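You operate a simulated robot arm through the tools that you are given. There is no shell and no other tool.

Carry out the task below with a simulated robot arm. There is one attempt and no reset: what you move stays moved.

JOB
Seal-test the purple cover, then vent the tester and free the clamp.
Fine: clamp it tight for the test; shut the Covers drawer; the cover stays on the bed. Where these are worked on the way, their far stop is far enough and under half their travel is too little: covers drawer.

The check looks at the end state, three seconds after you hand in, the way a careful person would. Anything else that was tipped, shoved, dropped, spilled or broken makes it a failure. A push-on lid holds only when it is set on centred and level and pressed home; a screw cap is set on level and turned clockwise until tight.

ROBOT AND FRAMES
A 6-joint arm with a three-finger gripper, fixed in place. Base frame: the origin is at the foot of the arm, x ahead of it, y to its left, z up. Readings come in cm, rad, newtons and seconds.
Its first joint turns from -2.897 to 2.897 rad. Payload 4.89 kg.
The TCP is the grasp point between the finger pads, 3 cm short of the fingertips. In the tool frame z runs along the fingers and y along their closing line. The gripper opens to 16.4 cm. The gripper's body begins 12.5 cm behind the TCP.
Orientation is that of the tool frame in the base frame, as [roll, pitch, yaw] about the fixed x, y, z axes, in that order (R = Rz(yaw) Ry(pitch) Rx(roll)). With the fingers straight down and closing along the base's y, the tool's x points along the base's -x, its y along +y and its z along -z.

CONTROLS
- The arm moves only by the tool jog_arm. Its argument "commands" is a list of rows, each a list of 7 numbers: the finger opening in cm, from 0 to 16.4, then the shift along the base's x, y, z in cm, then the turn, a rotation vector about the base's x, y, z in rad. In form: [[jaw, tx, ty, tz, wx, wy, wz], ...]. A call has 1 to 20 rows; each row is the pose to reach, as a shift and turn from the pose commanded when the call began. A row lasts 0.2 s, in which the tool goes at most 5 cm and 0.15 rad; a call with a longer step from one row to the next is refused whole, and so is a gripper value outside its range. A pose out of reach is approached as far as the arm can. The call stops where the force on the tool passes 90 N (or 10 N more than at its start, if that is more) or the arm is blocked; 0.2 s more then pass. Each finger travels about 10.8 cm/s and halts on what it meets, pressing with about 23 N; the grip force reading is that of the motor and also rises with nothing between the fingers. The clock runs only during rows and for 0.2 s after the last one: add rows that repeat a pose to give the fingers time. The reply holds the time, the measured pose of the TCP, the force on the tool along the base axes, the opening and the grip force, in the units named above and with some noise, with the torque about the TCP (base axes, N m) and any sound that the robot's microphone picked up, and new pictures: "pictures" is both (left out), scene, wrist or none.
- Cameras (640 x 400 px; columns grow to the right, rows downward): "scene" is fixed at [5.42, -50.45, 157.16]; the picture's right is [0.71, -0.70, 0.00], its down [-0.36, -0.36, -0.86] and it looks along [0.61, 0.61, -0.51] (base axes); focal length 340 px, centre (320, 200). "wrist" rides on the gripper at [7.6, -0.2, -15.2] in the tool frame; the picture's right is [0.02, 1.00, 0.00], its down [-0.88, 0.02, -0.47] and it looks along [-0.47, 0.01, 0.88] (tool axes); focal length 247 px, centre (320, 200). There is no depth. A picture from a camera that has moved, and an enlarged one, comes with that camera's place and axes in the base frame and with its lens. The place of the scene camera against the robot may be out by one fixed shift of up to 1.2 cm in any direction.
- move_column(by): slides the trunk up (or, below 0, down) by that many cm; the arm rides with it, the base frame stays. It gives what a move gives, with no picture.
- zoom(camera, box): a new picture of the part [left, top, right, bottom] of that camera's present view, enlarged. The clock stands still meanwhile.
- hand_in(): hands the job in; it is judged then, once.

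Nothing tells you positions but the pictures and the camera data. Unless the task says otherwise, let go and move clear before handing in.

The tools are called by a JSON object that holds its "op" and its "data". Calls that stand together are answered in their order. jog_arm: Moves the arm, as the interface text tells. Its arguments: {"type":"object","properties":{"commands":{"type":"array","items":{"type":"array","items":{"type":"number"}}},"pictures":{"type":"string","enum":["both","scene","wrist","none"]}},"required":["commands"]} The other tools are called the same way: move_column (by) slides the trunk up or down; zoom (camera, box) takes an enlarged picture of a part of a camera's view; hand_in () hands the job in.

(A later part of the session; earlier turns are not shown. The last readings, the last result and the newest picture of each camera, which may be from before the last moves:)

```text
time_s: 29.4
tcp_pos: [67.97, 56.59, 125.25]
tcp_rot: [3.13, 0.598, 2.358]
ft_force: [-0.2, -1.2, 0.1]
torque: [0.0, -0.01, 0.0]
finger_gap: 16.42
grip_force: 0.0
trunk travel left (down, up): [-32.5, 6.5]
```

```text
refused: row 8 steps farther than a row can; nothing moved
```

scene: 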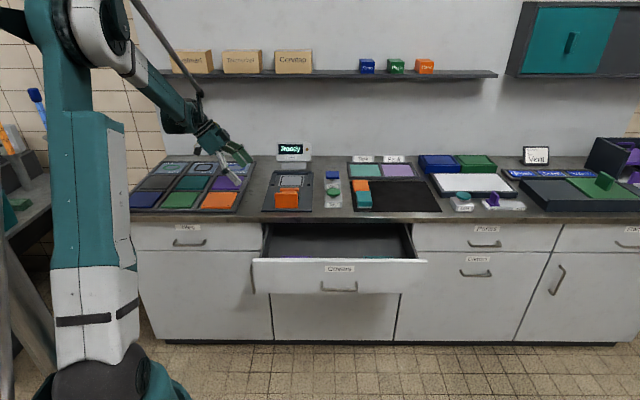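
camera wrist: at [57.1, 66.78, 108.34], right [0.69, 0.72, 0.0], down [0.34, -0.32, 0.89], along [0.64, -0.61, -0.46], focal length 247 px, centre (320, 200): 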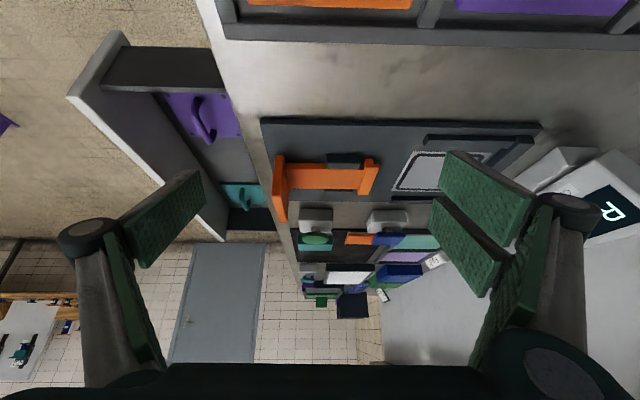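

{"op": "jog_arm", "data": {"commands": [[16.4, -0.4, -4.0, -2, 0.053, 0.053, 0], [16.4, -0.8, -8.0, -4, 0.106, 0.106, 0], [14, -1.2, -12, -6, 0.159, 0.159, 0], [12, -1.6, -16, -8, 0.212, 0.212, 0], [10, -2.0, -20, -10, 0.265, 0.265, 0], [8, -2.4, -24, -12, 0.318, 0.318, 0], [6, -2.8, -28, -14, 0.371, 0.371, 0], [5, -3.1, -31, -17, 0.424, 0.424, 0], [5, -3.3, -33.5, -20, 0.424, 0.424, 0], [5, -3.3, -33.5, -20, 0.424, 0.424, 0]]}}

```text
time_s: 31.6
tcp_pos: [64.69, 22.82, 105.16]
tcp_rot: [3.128, -0.001, 2.359]
ft_force: [0.4, -0.1, -0.4]
torque: [0.03, 0.1, -0.02]
finger_gap: 5.0
grip_force: 0.0
trunk travel left (down, up): [-32.5, 6.5]
camera wrist: at [59.04, 27.84, 120.31], right [0.69, 0.72, 0.01], down [0.63, -0.61, 0.47], along [0.35, -0.32, -0.88], focal length 247 px, centre (320, 200)
```

scene: 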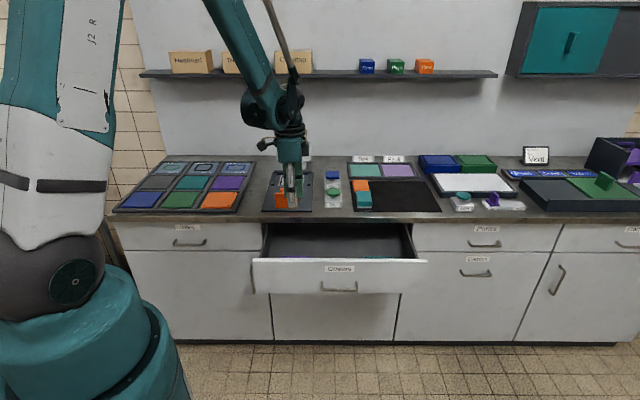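
wrist: 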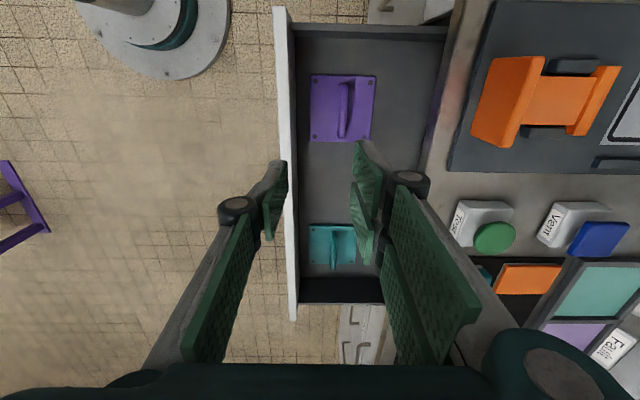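

Purple cover centre confirmed near n≈66, r≈28.5. Zooming to locate the handle bar from this side.

{"op": "zoom", "data": {"camera": "wrist", "box": [270, 50, 430, 170]}}

```text
3.33 times, centred on (350, 110) of wrist
camera zoom: at [59.04, 27.84, 120.31], right [0.69, 0.72, 0.01], down [0.63, -0.61, 0.47], along [0.35, -0.32, -0.88], focal length 823 px, centre (220, 500)
```

zoom: 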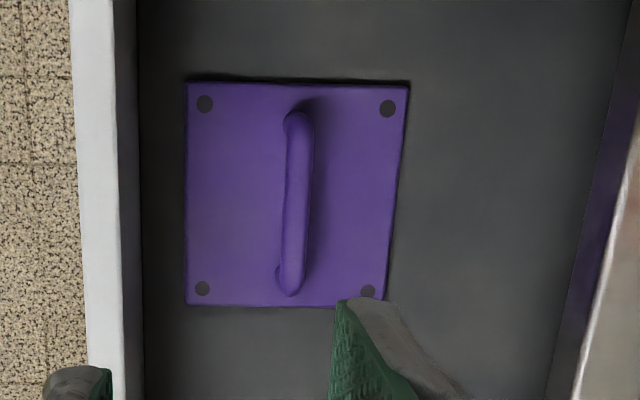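

The front panel would obstruct a tilted gripper closing along n, so I'll grip the handle's two ends (closing along r), tilted toward the wall, which also gives reach to the bed. First I'll check that this tilted pose reaches over the bed and get a close look at it.

{"op": "jog_arm", "data": {"commands": [[8, 1, 1, 0.7, 0, 0, 0.143], [10, 2, 2, 1.4, 0, 0, 0.286], [12, 3, 3, 2.1, 0, 0, 0.428], [14, 4, 4, 2.8, 0, 0, 0.571], [14, 5, 5, 3.5, 0, 0, 0.714], [14, 6, 6, 4.2, 0, 0, 0.857], [14, 7, 7, 4.9, 0, 0, 1.0], [14, 8, 8, 5.6, 0, 0, 1.142], [14, 9, 9, 6.3, 0, 0, 1.285], [14, 9.2, 9.2, 7, 0, 0, 1.428], [14, 9.2, 9.2, 7, 0, 0, 1.5708], [14, 9.2, 9.2, 7, 0, 0, 1.5708]], "pictures": "none"}}

```text
time_s: 34.2
tcp_pos: [73.85, 32.21, 112.08]
tcp_rot: [3.129, -0.002, -2.353]
ft_force: [-0.6, 0.6, -0.3]
torque: [0.03, -0.02, -0.02]
finger_gap: 14.01
grip_force: 0.0
trunk travel left (down, up): [-32.5, 6.5]
```

{"op": "jog_arm", "data": {"commands": [[14, 2.5, 3.4, 0, 0.058, -0.06, -0.0005], [14, 5, 6.8, 0, 0.115, -0.121, -0.001], [14, 7.5, 10.2, 0, 0.172, -0.181, -0.0015], [14, 10, 13.7, 0, 0.23, -0.241, -0.002], [14, 12.4, 17.1, 0, 0.288, -0.302, -0.0025], [14, 14.8, 20.5, 0, 0.345, -0.362, -0.003], [14, 14.8, 20.5, 0, 0.345, -0.362, -0.003]]}}

{"op": "zoom", "data": {"camera": "wrist", "box": [220, 60, 420, 200]}}

```text
time_s: 35.8
tcp_pos: [88.89, 52.69, 112.05]
tcp_rot: [3.142, 0.5, -2.354]
ft_force: [-0.1, 0.3, 0.3]
torque: [-0.06, 0.02, 0.04]
finger_gap: 14.0
grip_force: 0.0
trunk travel left (down, up): [-32.5, 6.5]
camera wrist: at [78.93, 42.57, 121.8], right [-0.72, 0.69, -0.01], down [0.37, 0.4, 0.84], along [0.58, 0.6, -0.55], focal length 247 px, centre (320, 200)
```

scene: 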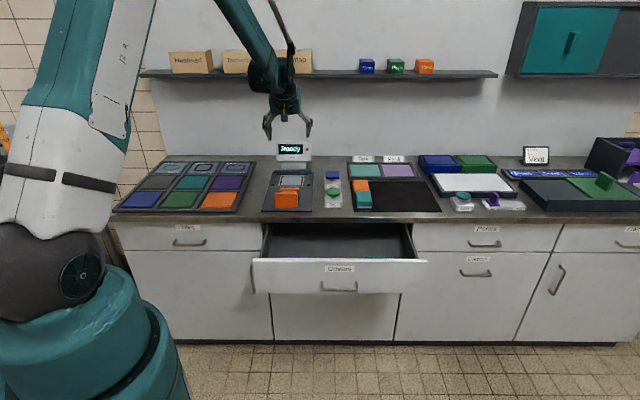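
wrist: 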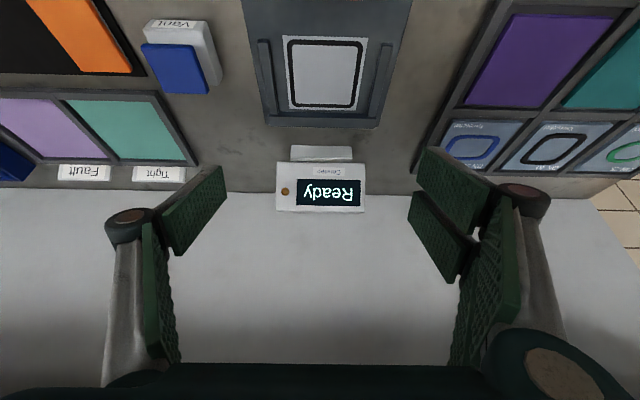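

```text
2.86 times, centred on (320, 130) of wrist
camera zoom: at [78.93, 42.57, 121.8], right [-0.72, 0.69, -0.01], down [0.37, 0.4, 0.84], along [0.58, 0.6, -0.55], focal length 706 px, centre (320, 400)
```

zoom: 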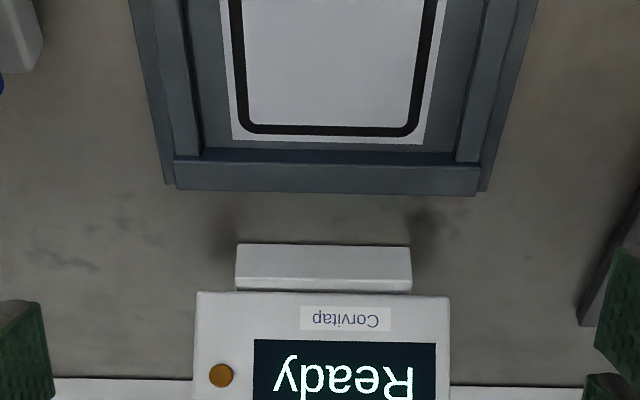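

The bed plate is now well fixed: about 11 cm square, centre n≈106.4, r≈25.1, z≈86.9, with a back wall just behind. I'll check reach by going lower over it before fetching the cover.

{"op": "jog_arm", "data": {"commands": [[14, 0.8, 0.9, -4, 0, 0, 0], [14, 1.6, 1.9, -8, 0, 0, 0], [14, 2.5, 2.9, -12, 0, 0, 0], [14, 3.3, 3.9, -16, 0, 0, 0], [14, 3.3, 3.9, -16, 0, 0, 0]], "pictures": "scene"}}

```text
time_s: 37.0
tcp_pos: [91.89, 56.83, 96.23]
tcp_rot: [3.139, 0.497, -2.355]
ft_force: [0.6, 0.7, -0.1]
torque: [0.01, 0.03, 0.03]
finger_gap: 14.01
grip_force: 0.0
trunk travel left (down, up): [-32.5, 6.5]
```

scene: 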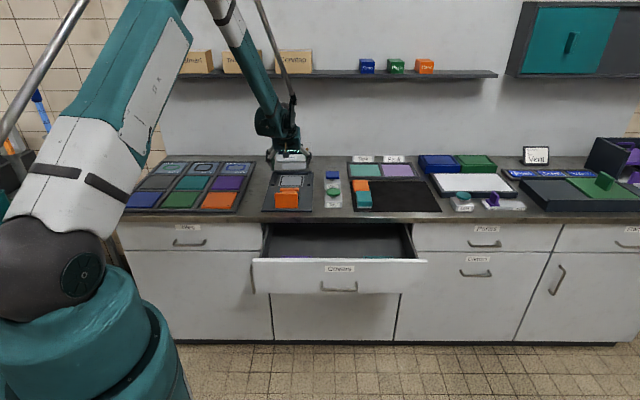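

Reach is fine. Now lifting and going over the purple cover in the drawer.

{"op": "jog_arm", "data": {"commands": [[14, 0, 0, 4.5, 0, 0, 0], [14, -1, -1.2, 9, 0, 0, 0], [14, -4, -5, 10, 0, 0, 0], [13, -7, -8.6, 10, 0, 0, 0], [13, -10, -12.3, 10, 0, 0, 0], [13, -13, -16, 10, 0, 0, 0], [13, -16, -19.7, 9, 0, 0, 0], [13, -19, -23.3, 7, 0, 0, 0], [13, -22, -27, 4, 0, 0, 0], [13, -24.5, -30, 1, 0, 0, 0], [13, -25.1, -31.1, -1.2, 0, 0, 0], [13, -25.1, -31.1, -1.2, 0, 0, 0]]}}

{"op": "zoom", "data": {"camera": "wrist", "box": [220, 60, 420, 220]}}

```text
refused: row 8 steps farther than a row can; nothing moved
```

```text
2.50 times, centred on (320, 140) of wrist
camera zoom: at [82.06, 46.74, 105.82], right [-0.72, 0.69, -0.01], down [0.37, 0.4, 0.84], along [0.58, 0.6, -0.55], focal length 617 px, centre (320, 350)
```

zoom: 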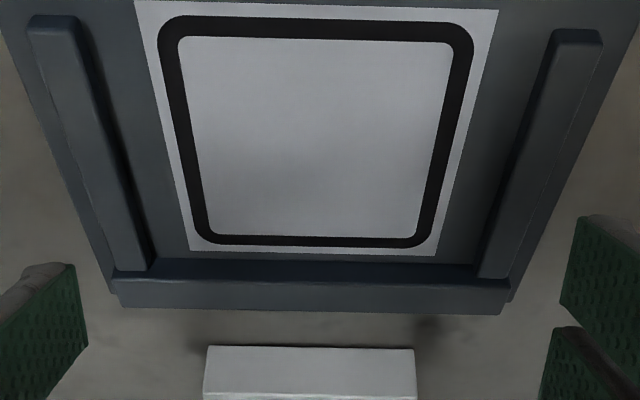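

{"op": "jog_arm", "data": {"commands": [[14, 0, 0, 4.5, 0, 0, 0], [14, -1, -1.2, 9, 0, 0, 0], [14, -3.7, -4.8, 10, 0, 0, 0], [13, -6.5, -8.3, 10, 0, 0, 0], [13, -9.3, -11.9, 10, 0, 0, 0], [13, -12.1, -15.4, 10, 0, 0, 0], [13, -14.9, -19, 9, 0, 0, 0], [13, -17.7, -22.5, 8, 0, 0, 0], [13, -20.5, -26, 6, 0, 0, 0], [13, -23, -29, 3, 0, 0, 0], [13, -25.1, -31.1, -0.5, 0, 0, 0], [13, -25.1, -31.1, -1.2, 0, 0, 0]]}}

{"op": "zoom", "data": {"camera": "wrist", "box": [220, 60, 420, 220]}}

```text
time_s: 39.6
tcp_pos: [67.72, 25.7, 96.57]
tcp_rot: [-3.141, 0.496, -2.353]
ft_force: [0.5, -0.6, -0.4]
torque: [0.04, 0.0, 0.01]
finger_gap: 12.99
grip_force: 0.0
out of reach, approached as far as the arm can: row 11, 12
trunk travel left (down, up): [-32.5, 6.5]
camera wrist: at [57.95, 15.63, 106.32], right [-0.72, 0.69, -0.01], down [0.38, 0.4, 0.84], along [0.58, 0.6, -0.55], focal length 247 px, centre (320, 200)
```

scene: 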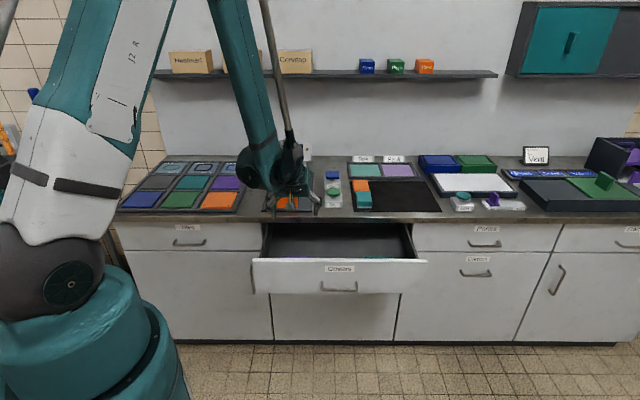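
wrist: 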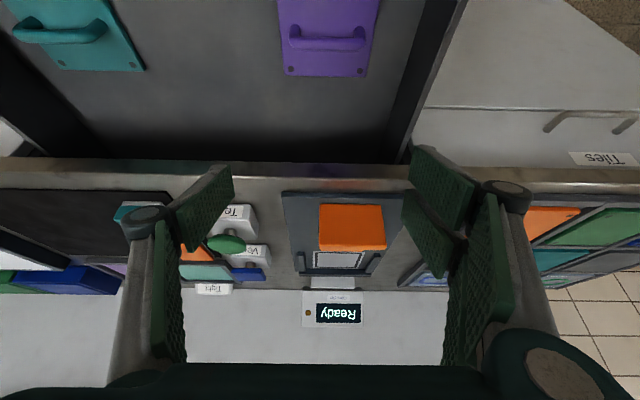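

```text
2.50 times, centred on (320, 140) of wrist
camera zoom: at [57.95, 15.63, 106.32], right [-0.72, 0.69, -0.01], down [0.38, 0.4, 0.84], along [0.58, 0.6, -0.55], focal length 617 px, centre (320, 350)
```

zoom: 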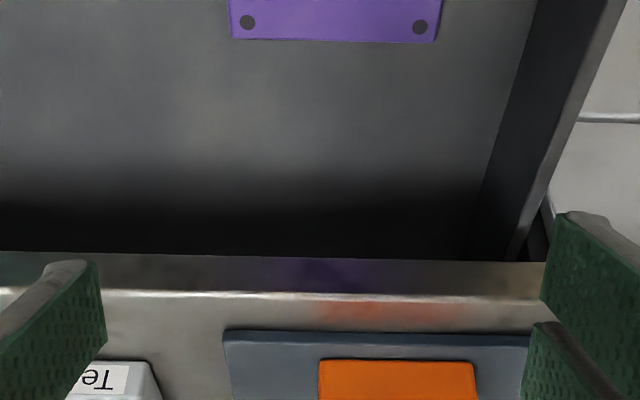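

The arm is at its inner limit here; it should ease as the wrist gets lower than the shoulder. Descending part-way and shifting.

{"op": "jog_arm", "data": {"commands": [[13, 0.3, 0.3, -3, 0, 0, 0], [13, 0.3, 0.3, -6, 0, 0, 0], [13, 0.0, 0.0, -9, 0, 0, 0], [13, -0.6, -0.2, -10, 0, 0, 0], [13, -0.9, -0.1, -10, 0, 0, 0], [13, -0.9, -0.1, -10, 0, 0, 0]], "pictures": "wrist"}}

```text
time_s: 41.0
tcp_pos: [72.4, 26.82, 92.87]
tcp_rot: [3.139, 0.496, -2.354]
ft_force: [0.0, -0.9, -0.1]
torque: [-0.01, -0.05, 0.01]
finger_gap: 12.98
grip_force: 0.1
out of reach, approached as far as the arm can: row 1, 2, 3, 4, 5, 6
trunk travel left (down, up): [-32.5, 6.5]
camera wrist: at [62.62, 16.69, 102.55], right [-0.72, 0.69, -0.01], down [0.37, 0.4, 0.84], along [0.58, 0.6, -0.55], focal length 247 px, centre (320, 200)
```

wrist: 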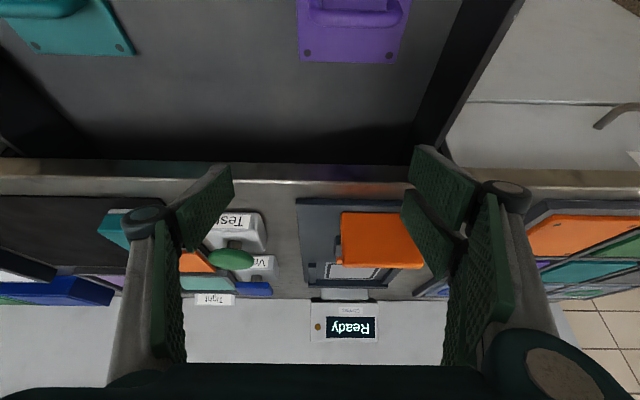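

Lower and closer is worse with the trunk high, so I'll raise the arm and lower the trunk instead.

{"op": "jog_arm", "data": {"commands": [[13, 0, 0, 4.5, 0, 0, 0], [13, 0, 0, 9, 0, 0, 0], [13, -1, 0, 13.5, 0, 0, 0], [13, -2.5, -0.4, 18, 0, 0, 0], [13, -4, -0.8, 22, 0, 0, 0], [13, -5.6, -1.1, 26, 0, 0, 0], [13, -5.6, -1.1, 26, 0, 0, 0]], "pictures": "none"}}

{"op": "move_column", "data": {"by": -28}}

```text
time_s: 42.6
tcp_pos: [67.25, 25.72, 119.16]
tcp_rot: [-3.141, 0.5, -2.355]
ft_force: [-1.0, 0.1, 0.7]
torque: [0.04, -0.16, -0.05]
finger_gap: 13.0
grip_force: 0.3
trunk travel left (down, up): [-32.5, 6.5]
```

```text
time_s: 45.4
tcp_pos: [67.18, 25.9, 90.99]
tcp_rot: [3.14, 0.499, -2.356]
ft_force: [0.0, 0.4, 0.1]
torque: [0.01, 0.0, 0.02]
finger_gap: 12.98
grip_force: 0.0
trunk travel left (down, up): [-4.5, 34.5]
```

{"op": "jog_arm", "data": {"commands": [[13, -0.1, -0.1, -3.5, 0, 0, 0], [13, -0.2, -0.2, -7, 0, 0, 0], [13, -0.2, -0.2, -7, 0, 0, 0]]}}

{"op": "zoom", "data": {"camera": "wrist", "box": [160, 0, 460, 200]}}

```text
time_s: 46.2
tcp_pos: [67.14, 25.75, 83.78]
tcp_rot: [-3.141, 0.498, -2.355]
ft_force: [-0.6, 0.2, -0.3]
torque: [-0.01, -0.05, 0.01]
finger_gap: 13.02
grip_force: 0.1
trunk travel left (down, up): [-4.5, 34.5]
camera wrist: at [57.35, 15.57, 93.39], right [-0.72, 0.69, -0.01], down [0.37, 0.4, 0.84], along [0.58, 0.6, -0.55], focal length 247 px, centre (320, 200)
```

scene: 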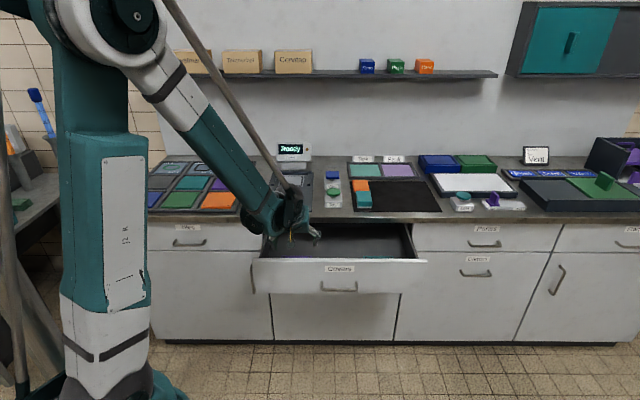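
wrist: 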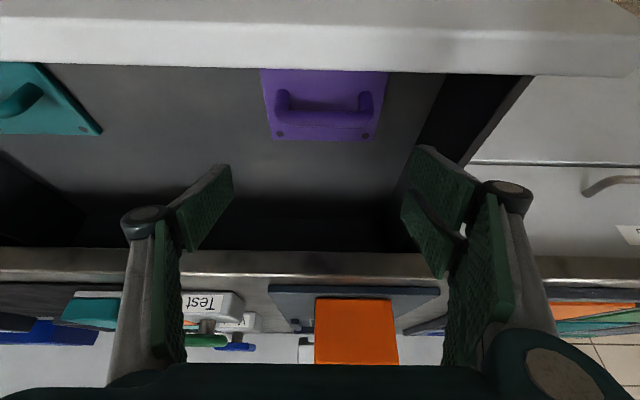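

```text
2.00 times, centred on (310, 100) of wrist
camera zoom: at [57.35, 15.57, 93.39], right [-0.72, 0.69, -0.01], down [0.37, 0.4, 0.84], along [0.58, 0.6, -0.55], focal length 494 px, centre (340, 400)
```

zoom: 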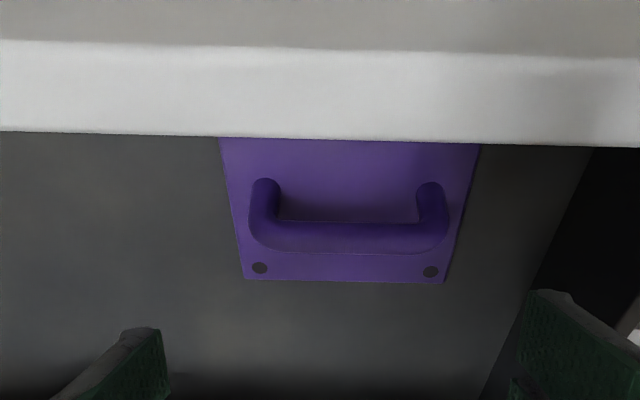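

The handle bar reads n≈66.2, z≈74.9, r 24.6–33.6. Descending to straddle its ends.

{"op": "jog_arm", "data": {"commands": [[13, -0.1, 0, -2.5, 0, 0, 0], [13, -0.2, -0.05, -5, 0, 0, 0], [13, -0.3, -0.1, -7, 0, 0, 0], [13, -0.33, -0.1, -8.4, 0, 0, 0], [13, -0.33, -0.1, -8.4, 0, 0, 0]]}}

```text
time_s: 47.4
tcp_pos: [66.72, 25.44, 75.49]
tcp_rot: [-3.141, 0.496, -2.355]
ft_force: [-0.6, 0.0, -0.4]
torque: [0.0, -0.03, -0.05]
finger_gap: 13.0
grip_force: 0.0
trunk travel left (down, up): [-4.5, 34.5]
camera wrist: at [56.95, 15.34, 85.14], right [-0.72, 0.69, -0.01], down [0.37, 0.4, 0.84], along [0.58, 0.6, -0.55], focal length 247 px, centre (320, 200)
```

scene: 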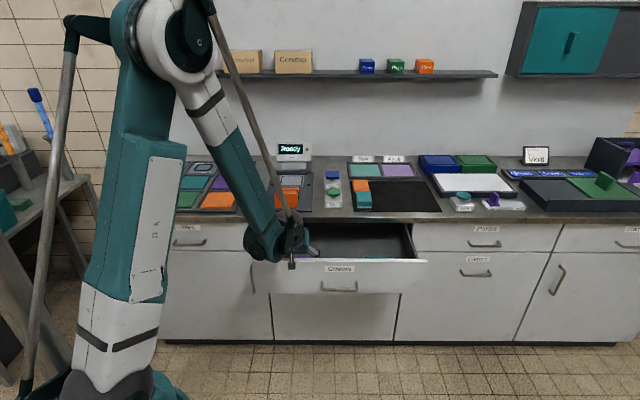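
wrist: 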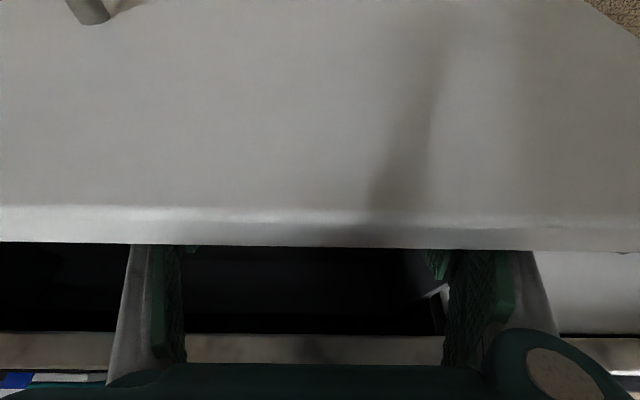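

In position; closing on the handle ends.

{"op": "jog_arm", "data": {"commands": [[10, 0, 0, 0, 0, 0, 0], [7, 0, 0, 0, 0, 0, 0], [7, 0, 0, 0, 0, 0, 0], [7, 0, 0, 0, 0, 0, 0]], "pictures": "none"}}

```text
time_s: 48.4
tcp_pos: [66.76, 25.49, 75.55]
tcp_rot: [3.141, 0.498, -2.356]
ft_force: [-1.0, 0.4, 2.1]
torque: [0.16, 0.12, -0.02]
finger_gap: 9.17
grip_force: 22.5
trunk travel left (down, up): [-4.5, 34.5]
```

Handle held at 9.17 cm. Lifting a little and checking.

{"op": "jog_arm", "data": {"commands": [[2, 0, 0, 0, 0, 0, 0], [2, 0, 0, 1.5, 0, 0, 0], [2, 0, 0, 3.5, 0, 0, 0], [2, 0, 0, 6, 0, 0, 0], [2, 0, 0, 9, 0, 0, 0], [2, 0, 0, 9, 0, 0, 0]]}}

```text
time_s: 49.8
tcp_pos: [66.86, 25.51, 84.68]
tcp_rot: [3.141, 0.497, -2.355]
ft_force: [0.7, -1.3, -4.0]
torque: [-0.02, 0.1, -0.01]
finger_gap: 9.15
grip_force: 23.0
trunk travel left (down, up): [-4.5, 34.5]
camera wrist: at [57.09, 15.38, 94.34], right [-0.72, 0.69, -0.01], down [0.37, 0.4, 0.84], along [0.58, 0.6, -0.55], focal length 247 px, centre (320, 200)
```

scene: 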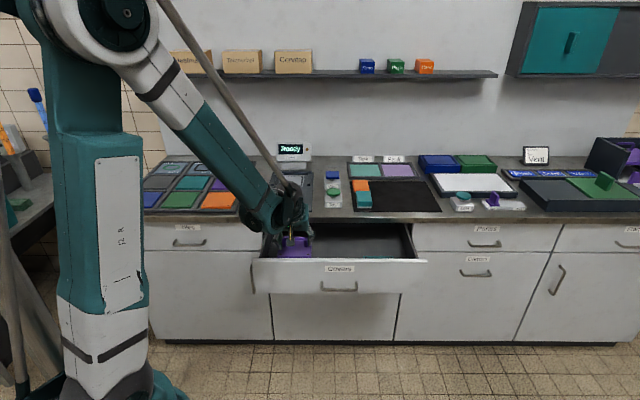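
wrist: 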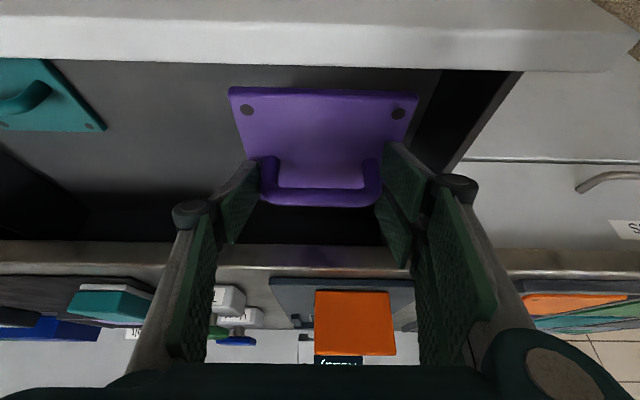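

The purple cover hangs level in the grip. Raising the trunk to lift it clear of the counter and clamp.

{"op": "move_column", "data": {"by": 24}}

{"op": "zoom", "data": {"camera": "wrist", "box": [160, 50, 480, 250]}}

```text
time_s: 52.3
tcp_pos: [66.78, 25.48, 108.67]
tcp_rot: [3.139, 0.498, -2.355]
ft_force: [0.3, 1.2, -4.4]
torque: [-0.03, 0.08, -0.01]
finger_gap: 9.16
grip_force: 22.0
trunk travel left (down, up): [-28.5, 10.5]
```

```text
2.00 times, centred on (320, 150) of wrist
camera zoom: at [57.08, 15.37, 118.31], right [-0.72, 0.69, -0.01], down [0.37, 0.4, 0.84], along [0.58, 0.6, -0.55], focal length 494 px, centre (320, 300)
```

zoom: 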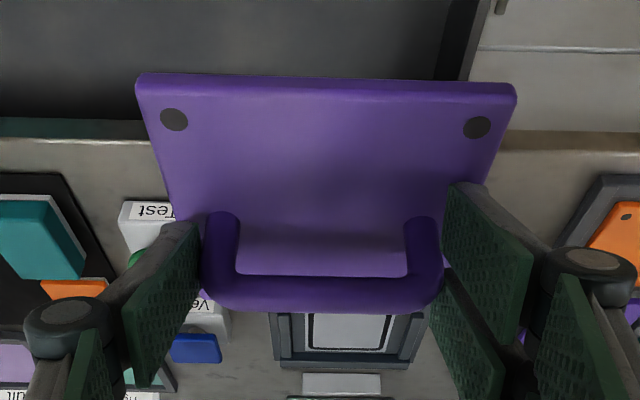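

The cover is level and centred on the gripper. Carrying it over to above the bed.

{"op": "jog_arm", "data": {"commands": [[2, 1, 1.2, 0, 0, 0, 0], [2, 3, 3.7, 0, 0, 0, 0], [2, 5.2, 6.4, 0, 0, 0, 0], [2, 7.5, 9.2, 0, 0, 0, 0], [2, 9.8, 12, 0, 0, 0, 0], [2, 12.1, 14.9, 0, 0, 0, 0], [2, 14.4, 17.7, 0, 0, 0, 0], [2, 16.7, 20.5, 0, 0, 0, 0], [2, 19, 23.4, 0, 0, 0, 0], [2, 21.3, 26.2, 0, 0, 0, 0], [2, 23.3, 28.7, 0, 0, 0, 0], [2, 24.5, 30.2, 0, 0, 0, 0], [2, 25.1, 30.9, 0, 0, 0, 0], [2, 25.1, 30.9, 0, 0, 0, 0]]}}

{"op": "zoom", "data": {"camera": "scene", "box": [240, 120, 360, 220]}}

```text
time_s: 55.3
tcp_pos: [91.93, 56.32, 108.64]
tcp_rot: [-3.141, 0.498, -2.355]
ft_force: [0.5, -0.6, -4.9]
torque: [-0.09, 0.03, -0.03]
finger_gap: 9.16
grip_force: 23.1
trunk travel left (down, up): [-28.5, 10.5]
camera wrist: at [82.14, 46.24, 118.3], right [-0.72, 0.69, -0.01], down [0.37, 0.4, 0.84], along [0.58, 0.6, -0.55], focal length 247 px, centre (320, 200)
```

scene: 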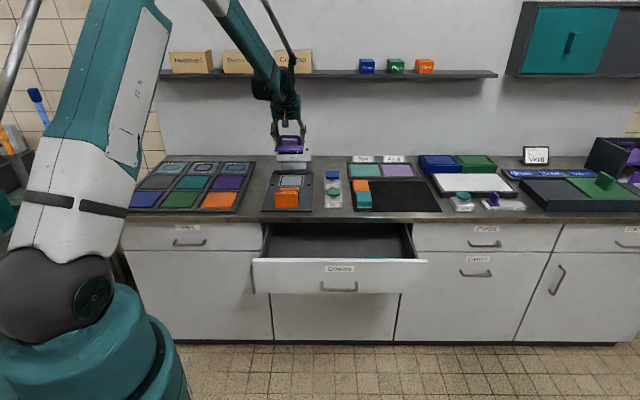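
wrist: 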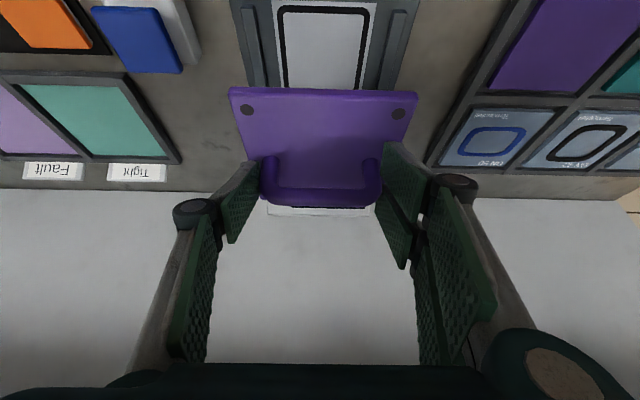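

```text
4.00 times, centred on (300, 170) of scene
camera zoom: at [5.42, -50.45, 157.16], right [0.71, -0.7, 0.0], down [-0.36, -0.36, -0.86], along [0.61, 0.61, -0.51], focal length 1358 px, centre (400, 320)
```

zoom: 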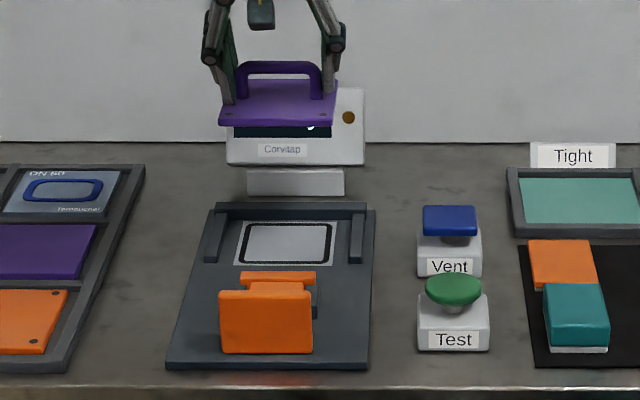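

Over the bed at n≈104.8, r≈25.2. Lowering to just above the bed and checking alignment.

{"op": "jog_arm", "data": {"commands": [[2, 0, 0, -2.5, 0, 0, 0], [2, 0, 0, -5, 0, 0, 0], [2, 0, 0, -7.5, 0, 0, 0], [2, 0, 0, -10, 0, 0, 0], [2, 0, 0, -12, 0, 0, 0], [2, 0, 0, -13.5, 0, 0, 0], [2, 0, 0, -13.5, 0, 0, 0]]}}

{"op": "zoom", "data": {"camera": "scene", "box": [250, 140, 330, 215]}}

{"op": "zoom", "data": {"camera": "wrist", "box": [200, 40, 440, 220]}}

```text
time_s: 56.9
tcp_pos: [91.95, 56.37, 95.22]
tcp_rot: [3.14, 0.498, -2.356]
ft_force: [0.2, -0.4, -4.3]
torque: [-0.05, 0.06, 0.02]
finger_gap: 9.16
grip_force: 22.6
trunk travel left (down, up): [-28.5, 10.5]
camera wrist: at [82.19, 46.32, 104.8], right [-0.72, 0.69, -0.01], down [0.37, 0.4, 0.84], along [0.58, 0.6, -0.55], focal length 247 px, centre (320, 200)
```

scene: 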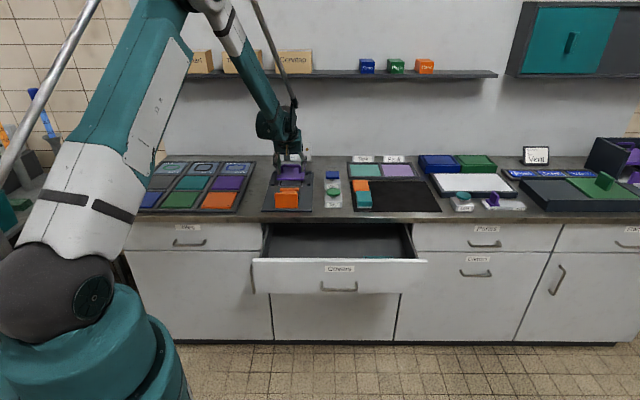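
wrist: 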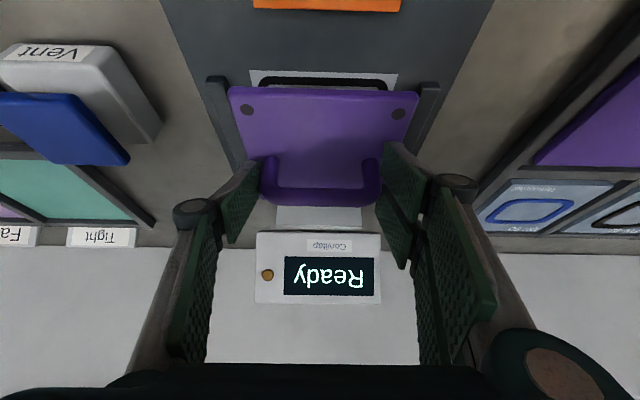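

```text
5.33 times, centred on (290, 178) of scene
camera zoom: at [5.42, -50.45, 157.16], right [0.71, -0.7, 0.0], down [-0.36, -0.36, -0.86], along [0.61, 0.61, -0.51], focal length 1811 px, centre (480, 320)
```

zoom: 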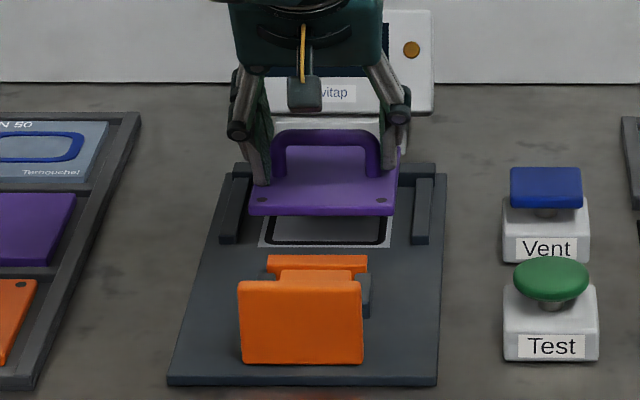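

```text
2.22 times, centred on (320, 130) of wrist
camera zoom: at [82.19, 46.32, 104.8], right [-0.72, 0.69, -0.01], down [0.37, 0.4, 0.84], along [0.58, 0.6, -0.55], focal length 549 px, centre (320, 356)
```

zoom: 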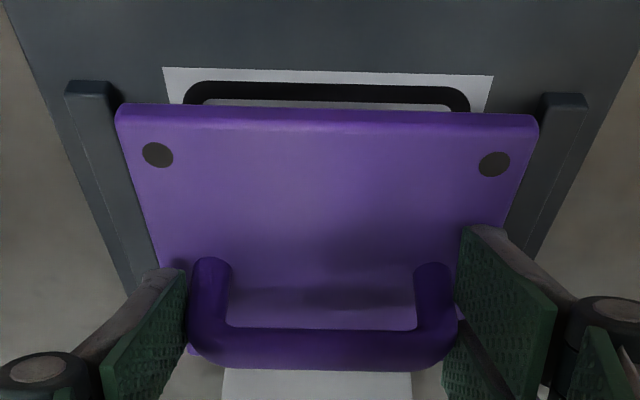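

Alignment with the bed looks good; nudging 0.3 cm back toward the wall and lowering close to contact.

{"op": "jog_arm", "data": {"commands": [[2, 0.2, 0.2, -1, 0, 0, 0], [2, 0.2, 0.2, -2, 0, 0, 0], [2, 0.2, 0.2, -2.7, 0, 0, 0], [2, 0.2, 0.2, -2.7, 0, 0, 0]], "pictures": "wrist"}}

{"op": "zoom", "data": {"camera": "scene", "box": [250, 140, 330, 215]}}

```text
time_s: 57.9
tcp_pos: [92.21, 56.55, 92.43]
tcp_rot: [3.141, 0.498, -2.354]
ft_force: [0.4, 0.3, -4.5]
torque: [-0.01, 0.04, 0.03]
finger_gap: 9.18
grip_force: 23.0
trunk travel left (down, up): [-28.5, 10.5]
camera wrist: at [82.42, 46.49, 102.15], right [-0.72, 0.69, -0.01], down [0.37, 0.4, 0.84], along [0.58, 0.6, -0.55], focal length 247 px, centre (320, 200)
```

wrist: 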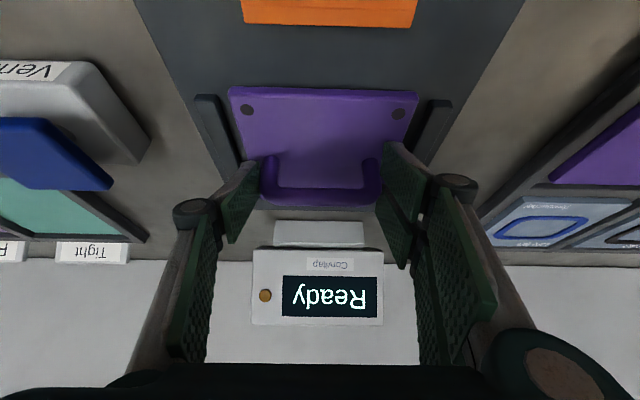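

```text
5.33 times, centred on (290, 178) of scene
camera zoom: at [5.42, -50.45, 157.16], right [0.71, -0.7, 0.0], down [-0.36, -0.36, -0.86], along [0.61, 0.61, -0.51], focal length 1811 px, centre (480, 320)
```

zoom: 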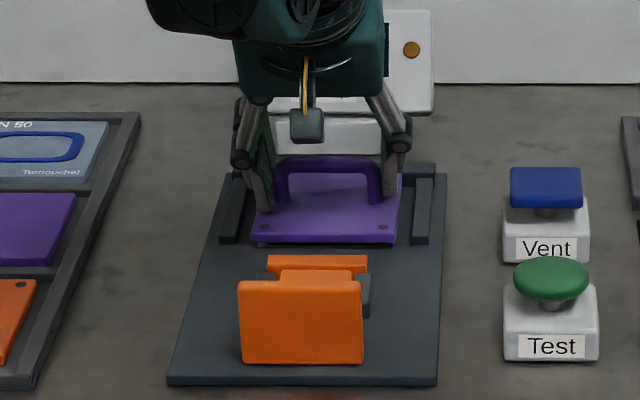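

Centred between the rails. Lowering gently until the weight comes off.

{"op": "jog_arm", "data": {"commands": [[2, 0, 0, -0.2, 0, 0, 0], [2, 0, 0, -0.4, 0, 0, 0], [2, 0, 0, -0.4, 0, 0, 0]], "pictures": "none"}}

```text
time_s: 58.7
tcp_pos: [92.22, 56.66, 92.02]
tcp_rot: [-3.141, 0.497, -2.354]
ft_force: [0.0, 0.0, -4.3]
torque: [-0.04, 0.05, -0.01]
finger_gap: 9.18
grip_force: 22.8
trunk travel left (down, up): [-28.5, 10.5]
```

{"op": "jog_arm", "data": {"commands": [[2, 0, 0, -0.2, 0, 0, 0], [2, 0, 0, -0.4, 0, 0, 0], [2, 0, 0, -0.4, 0, 0, 0]], "pictures": "none"}}

```text
time_s: 59.5
tcp_pos: [92.24, 56.49, 91.9]
tcp_rot: [3.141, 0.5, -2.355]
ft_force: [4.6, 3.6, 14.6]
torque: [-0.13, -0.21, 0.09]
finger_gap: 9.14
grip_force: 23.1
trunk travel left (down, up): [-28.5, 10.5]
```

Contact made at the predicted height. Opening a bit and lifting straight up.

{"op": "jog_arm", "data": {"commands": [[10, 0, 0, 0.2, 0, 0, 0], [11.3, 0, 0, 0.3, 0, 0, 0], [11.3, 0, 0, 0.3, 0, 0, 0], [11.3, 0, 0, 3, 0, 0, 0], [11.3, 0, 0, 7, 0, 0, 0], [11.3, -1, -1, 11, 0, 0, 0], [11.3, -1, -1, 11, 0, 0, 0]]}}

{"op": "zoom", "data": {"camera": "wrist", "box": [200, 0, 440, 180]}}

{"op": "zoom", "data": {"camera": "scene", "box": [250, 140, 330, 215]}}

```text
time_s: 61.1
tcp_pos: [91.29, 55.64, 102.8]
tcp_rot: [-3.14, 0.498, -2.355]
ft_force: [-2.0, -0.3, 1.2]
torque: [0.01, -0.08, -0.01]
finger_gap: 11.31
grip_force: 0.1
trunk travel left (down, up): [-28.5, 10.5]
camera wrist: at [81.46, 45.5, 112.44], right [-0.72, 0.69, -0.01], down [0.37, 0.4, 0.84], along [0.58, 0.6, -0.55], focal length 247 px, centre (320, 200)
```

scene: 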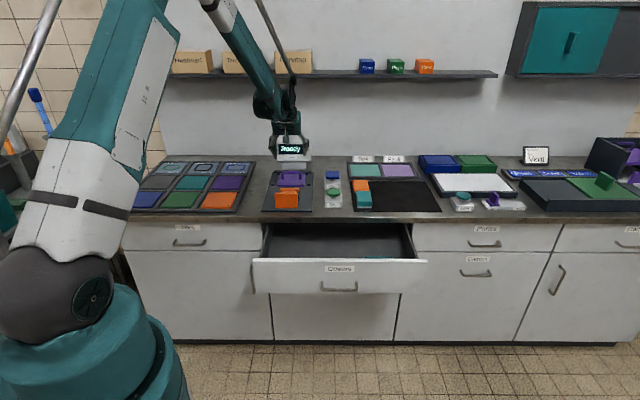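
wrist: 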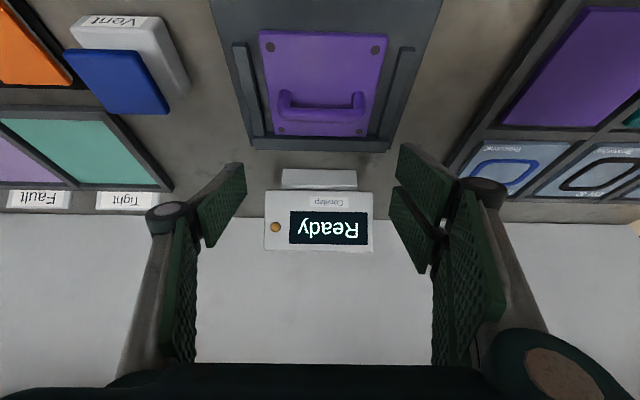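

```text
2.22 times, centred on (320, 90) of wrist
camera zoom: at [81.46, 45.5, 112.44], right [-0.72, 0.69, -0.01], down [0.37, 0.4, 0.84], along [0.58, 0.6, -0.55], focal length 549 px, centre (320, 444)
```

zoom: 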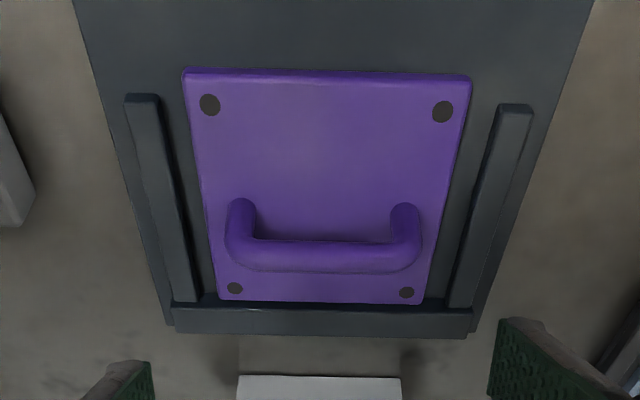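

```text
5.33 times, centred on (290, 178) of scene
camera zoom: at [5.42, -50.45, 157.16], right [0.71, -0.7, 0.0], down [-0.36, -0.36, -0.86], along [0.61, 0.61, -0.51], focal length 1811 px, centre (480, 320)
```

zoom: 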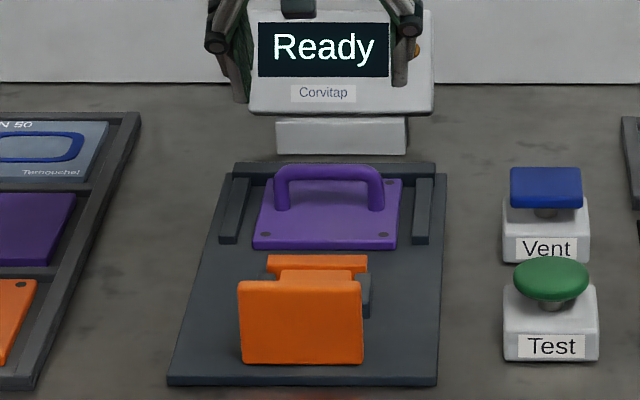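

The cover sits flat and centred on the bed. Next the clamp: I'll straighten the tool, turn it to close along n, and take hold of the orange handle plate.

{"op": "jog_arm", "data": {"commands": [[8, -2.9, -2.9, 1, -0.0704, 0.0704, 0], [6, -5.9, -5.9, 2, -0.1408, 0.1408, 0], [5, -8.8, -8.8, 3, -0.2112, 0.2112, 0], [5, -11.8, -11.8, 4, -0.2816, 0.2816, 0], [5, -14.8, -14.8, 5, -0.352, 0.352, 0], [5, -14.8, -14.8, 5, -0.352, 0.352, 0]], "pictures": "none"}}

{"op": "jog_arm", "data": {"commands": [[5, 0, 0, 0, 0, 0, -0.143], [5, 0, 0, 0, 0, 0, -0.286], [5, 0, 0, 0, 0, 0, -0.428], [5, 0, 0, 0, 0, 0, -0.571], [5, 0, 0, 0, 0, 0, -0.714], [5, 0, 0, 0, 0, 0, -0.857], [5, 0, 0, 0, 0, 0, -1.0], [5, 0, 0, 0, 0, 0, -1.142], [5, 0, 0, 0, 0, 0, -1.285], [5, 0, 0, 0, 0, 0, -1.428], [5, 0, 0, 0, 0, 0, -1.5708], [5, 0, 0, 0, 0, 0, -1.5708]], "pictures": "wrist"}}

{"op": "zoom", "data": {"camera": "wrist", "box": [250, 20, 490, 200]}}

```text
time_s: 62.5
tcp_pos: [76.37, 40.57, 107.72]
tcp_rot: [3.141, -0.001, -2.354]
ft_force: [0.1, 0.8, 0.7]
torque: [0.01, -0.05, 0.01]
finger_gap: 5.0
grip_force: 0.1
trunk travel left (down, up): [-28.5, 10.5]
```

```text
time_s: 65.1
tcp_pos: [76.27, 40.61, 107.76]
tcp_rot: [3.14, 0.0, 2.355]
ft_force: [0.4, 0.3, 0.3]
torque: [0.02, 0.04, 0.0]
finger_gap: 5.01
grip_force: 0.1
trunk travel left (down, up): [-28.5, 10.5]
camera wrist: at [70.78, 45.95, 122.83], right [0.69, 0.72, 0.0], down [0.64, -0.61, 0.47], along [0.34, -0.33, -0.88], focal length 247 px, centre (320, 200)
```

wrist: 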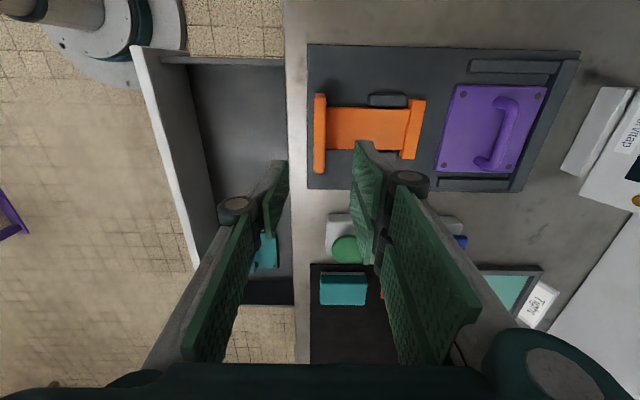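

```text
2.22 times, centred on (370, 110) of wrist
camera zoom: at [70.78, 45.95, 122.83], right [0.69, 0.72, 0.0], down [0.64, -0.61, 0.47], along [0.34, -0.33, -0.88], focal length 549 px, centre (209, 400)
```

zoom: 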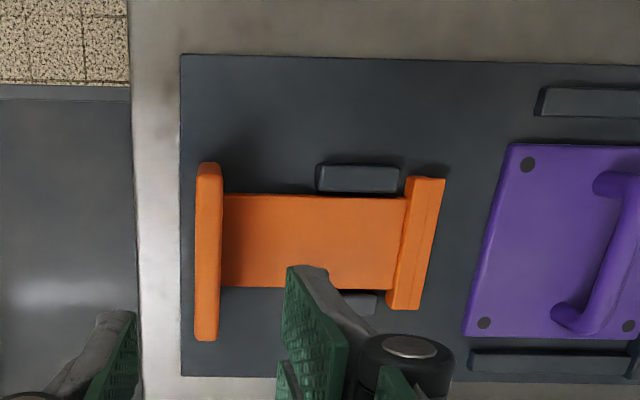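

The handle plate is directly below the gripper (n≈82.7). Descending to straddle and grip it.

{"op": "jog_arm", "data": {"commands": [[5, 0, 0, -4.5, 0, 0, 0], [5, 0, 0, -9, 0, 0, 0], [5, 0, 0, -12.5, 0, 0, 0], [5, 0, 0, -14.2, 0, 0, 0], [5, 0, 0, -14.2, 0, 0, 0], [0.5, 0, 0, -14.2, 0, 0, 0], [0.5, 0, 0, -14.2, 0, 0, 0], [0.5, 0, 0, -14.2, 0, 0, 0]], "pictures": "wrist"}}

{"op": "zoom", "data": {"camera": "wrist", "box": [250, 20, 490, 200]}}

```text
time_s: 66.9
tcp_pos: [76.29, 40.89, 93.44]
tcp_rot: [3.14, 0.0, 2.358]
ft_force: [10.6, 9.8, -4.5]
torque: [0.22, -0.36, -0.38]
finger_gap: 1.38
grip_force: 44.9
trunk travel left (down, up): [-28.5, 10.5]
camera wrist: at [70.67, 45.98, 108.57], right [0.69, 0.72, 0.0], down [0.64, -0.61, 0.47], along [0.34, -0.33, -0.88], focal length 247 px, centre (320, 200)
```

wrist: 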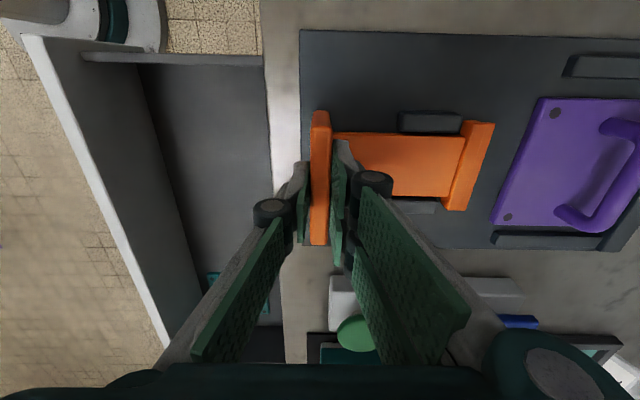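

```text
2.22 times, centred on (370, 110) of wrist
camera zoom: at [70.67, 45.98, 108.57], right [0.69, 0.72, 0.0], down [0.64, -0.61, 0.47], along [0.34, -0.33, -0.88], focal length 549 px, centre (209, 400)
```

zoom: 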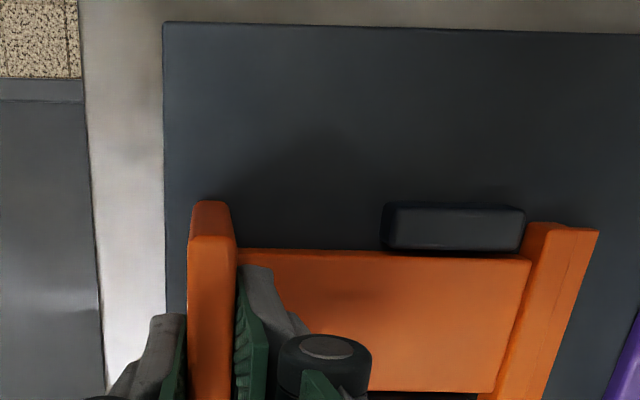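

Handle plate gripped (1.38 cm thick). Pushing the clamp toward the cover.

{"op": "jog_arm", "data": {"commands": [[0.5, 0.35, 0.35, 0, 0, 0, 0], [0.5, 0.7, 0.7, 0, 0, 0, 0], [0.5, 1.05, 1.05, 0, 0, 0, 0], [0.5, 1.4, 1.4, 0, 0, 0, 0], [0.5, 1.75, 1.75, 0, 0, 0, 0], [0.5, 2.1, 2.1, 0, 0, 0, 0], [0.5, 2.1, 2.1, 0, 0, 0, 0]]}}

{"op": "zoom", "data": {"camera": "scene", "box": [250, 140, 330, 215]}}

```text
time_s: 68.5
tcp_pos: [78.48, 42.97, 93.46]
tcp_rot: [3.14, 0.001, 2.359]
ft_force: [-6.8, 6.6, -17.0]
torque: [0.6, 0.64, -0.37]
finger_gap: 1.38
grip_force: 44.3
trunk travel left (down, up): [-28.5, 10.5]
camera wrist: at [72.87, 48.17, 108.58], right [0.69, 0.72, 0.0], down [0.64, -0.61, 0.47], along [0.34, -0.33, -0.88], focal length 247 px, centre (320, 200)
```

scene: 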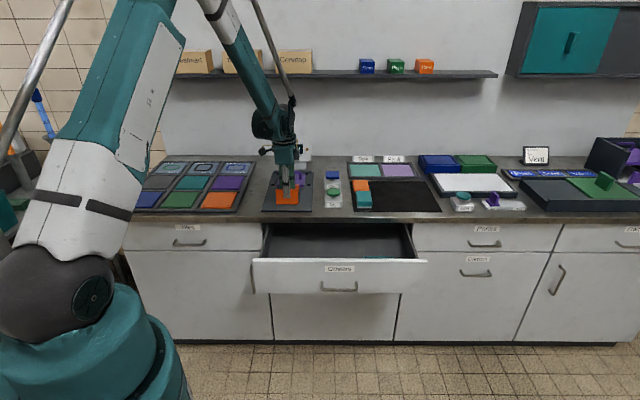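
wrist: 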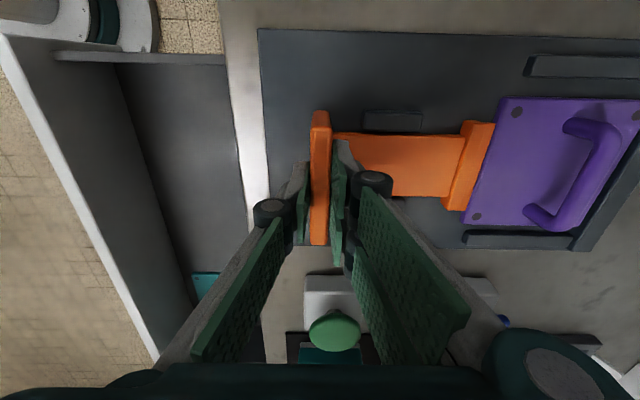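

```text
5.33 times, centred on (290, 178) of scene
camera zoom: at [5.42, -50.45, 157.16], right [0.71, -0.7, 0.0], down [-0.36, -0.36, -0.86], along [0.61, 0.61, -0.51], focal length 1811 px, centre (480, 320)
```

zoom: 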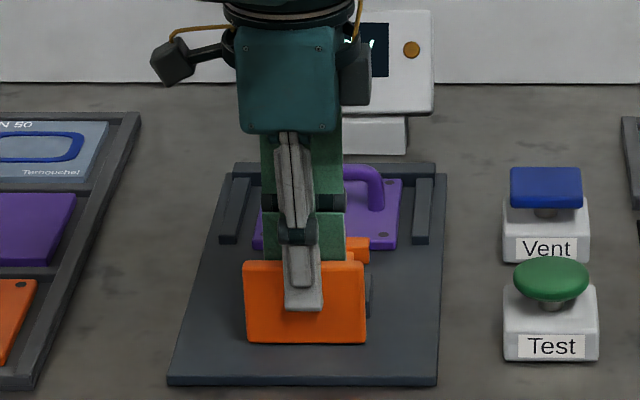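

The jaw moves freely and is now near the cover's edge. Continuing until it comes up tight.

{"op": "jog_arm", "data": {"commands": [[0.5, 0.2, 0.2, 0, 0, 0, 0], [0.5, 0.4, 0.4, 0, 0, 0, 0], [0.5, 0.6, 0.6, 0, 0, 0, 0], [0.5, 0.8, 0.8, 0, 0, 0, 0], [0.5, 1.0, 1.0, 0, 0, 0, 0], [0.5, 1.2, 1.2, 0, 0, 0, 0], [0.5, 1.4, 1.4, 0, 0, 0, 0], [0.5, 1.4, 1.4, 0, 0, 0, 0]], "pictures": "wrist"}}

{"op": "zoom", "data": {"camera": "wrist", "box": [300, 60, 640, 270]}}

```text
time_s: 70.3
tcp_pos: [79.62, 43.95, 93.48]
tcp_rot: [-3.138, 0.002, 2.357]
ft_force: [-68.3, -49.7, -31.8]
torque: [-1.27, 1.49, -0.16]
finger_gap: 1.36
grip_force: 45.2
trunk travel left (down, up): [-28.5, 10.5]
camera wrist: at [74.06, 49.23, 108.73], right [0.69, 0.72, 0.0], down [0.64, -0.61, 0.47], along [0.34, -0.33, -0.88], focal length 247 px, centre (320, 200)
```

wrist: 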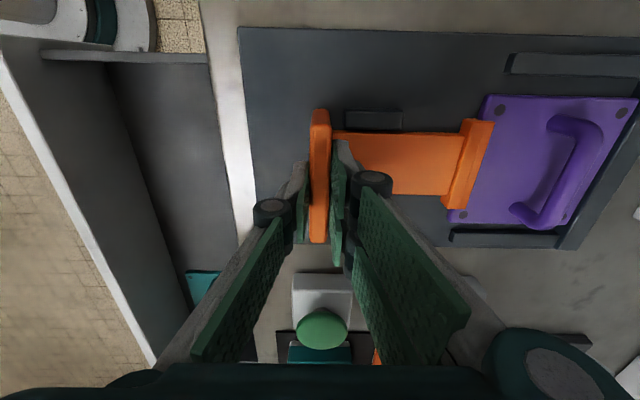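

```text
1.88 times, centred on (470, 165) of wrist
camera zoom: at [74.06, 49.23, 108.73], right [0.69, 0.72, 0.0], down [0.64, -0.61, 0.47], along [0.34, -0.33, -0.88], focal length 465 px, centre (38, 266)
```

zoom: 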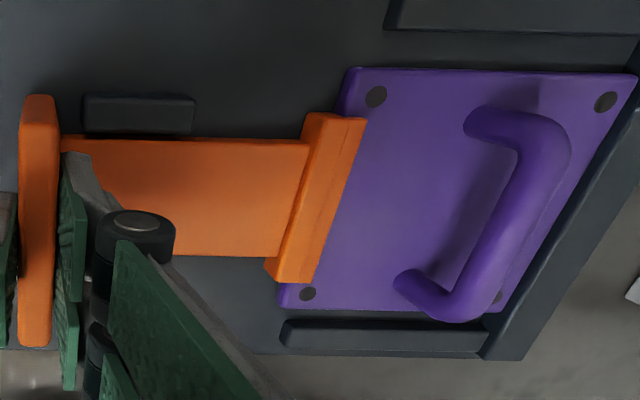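

It has come up hard against the cover (≈84 N). One more small push to confirm it's at the end of its travel.

{"op": "jog_arm", "data": {"commands": [[0.5, 0.1, 0.1, 0, 0, 0, 0], [0.5, 0.2, 0.2, 0, 0, 0, 0], [0.5, 0.2, 0.2, 0, 0, 0, 0]], "pictures": "none"}}

{"op": "zoom", "data": {"camera": "scene", "box": [250, 130, 350, 215]}}

```text
time_s: 71.1
tcp_pos: [79.98, 44.37, 93.62]
tcp_rot: [3.139, 0.001, 2.357]
ft_force: [-30.0, -38.8, 9.2]
torque: [-1.16, 0.85, 0.02]
finger_gap: 2.43
grip_force: 24.0
trunk travel left (down, up): [-28.5, 10.5]
```

```text
4.71 times, centred on (300, 172) of scene
camera zoom: at [5.42, -50.45, 157.16], right [0.71, -0.7, 0.0], down [-0.36, -0.36, -0.86], along [0.61, 0.61, -0.51], focal length 1598 px, centre (414, 329)
```

zoom: 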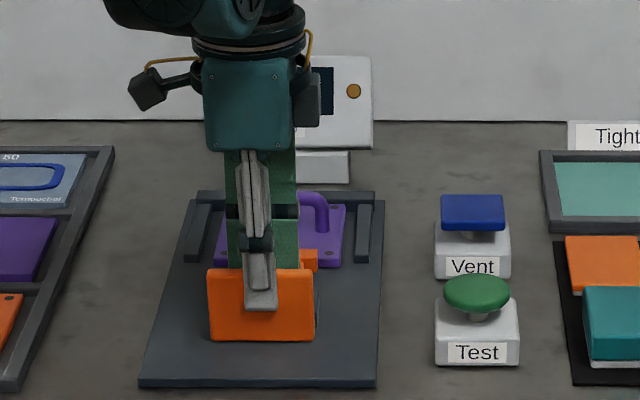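

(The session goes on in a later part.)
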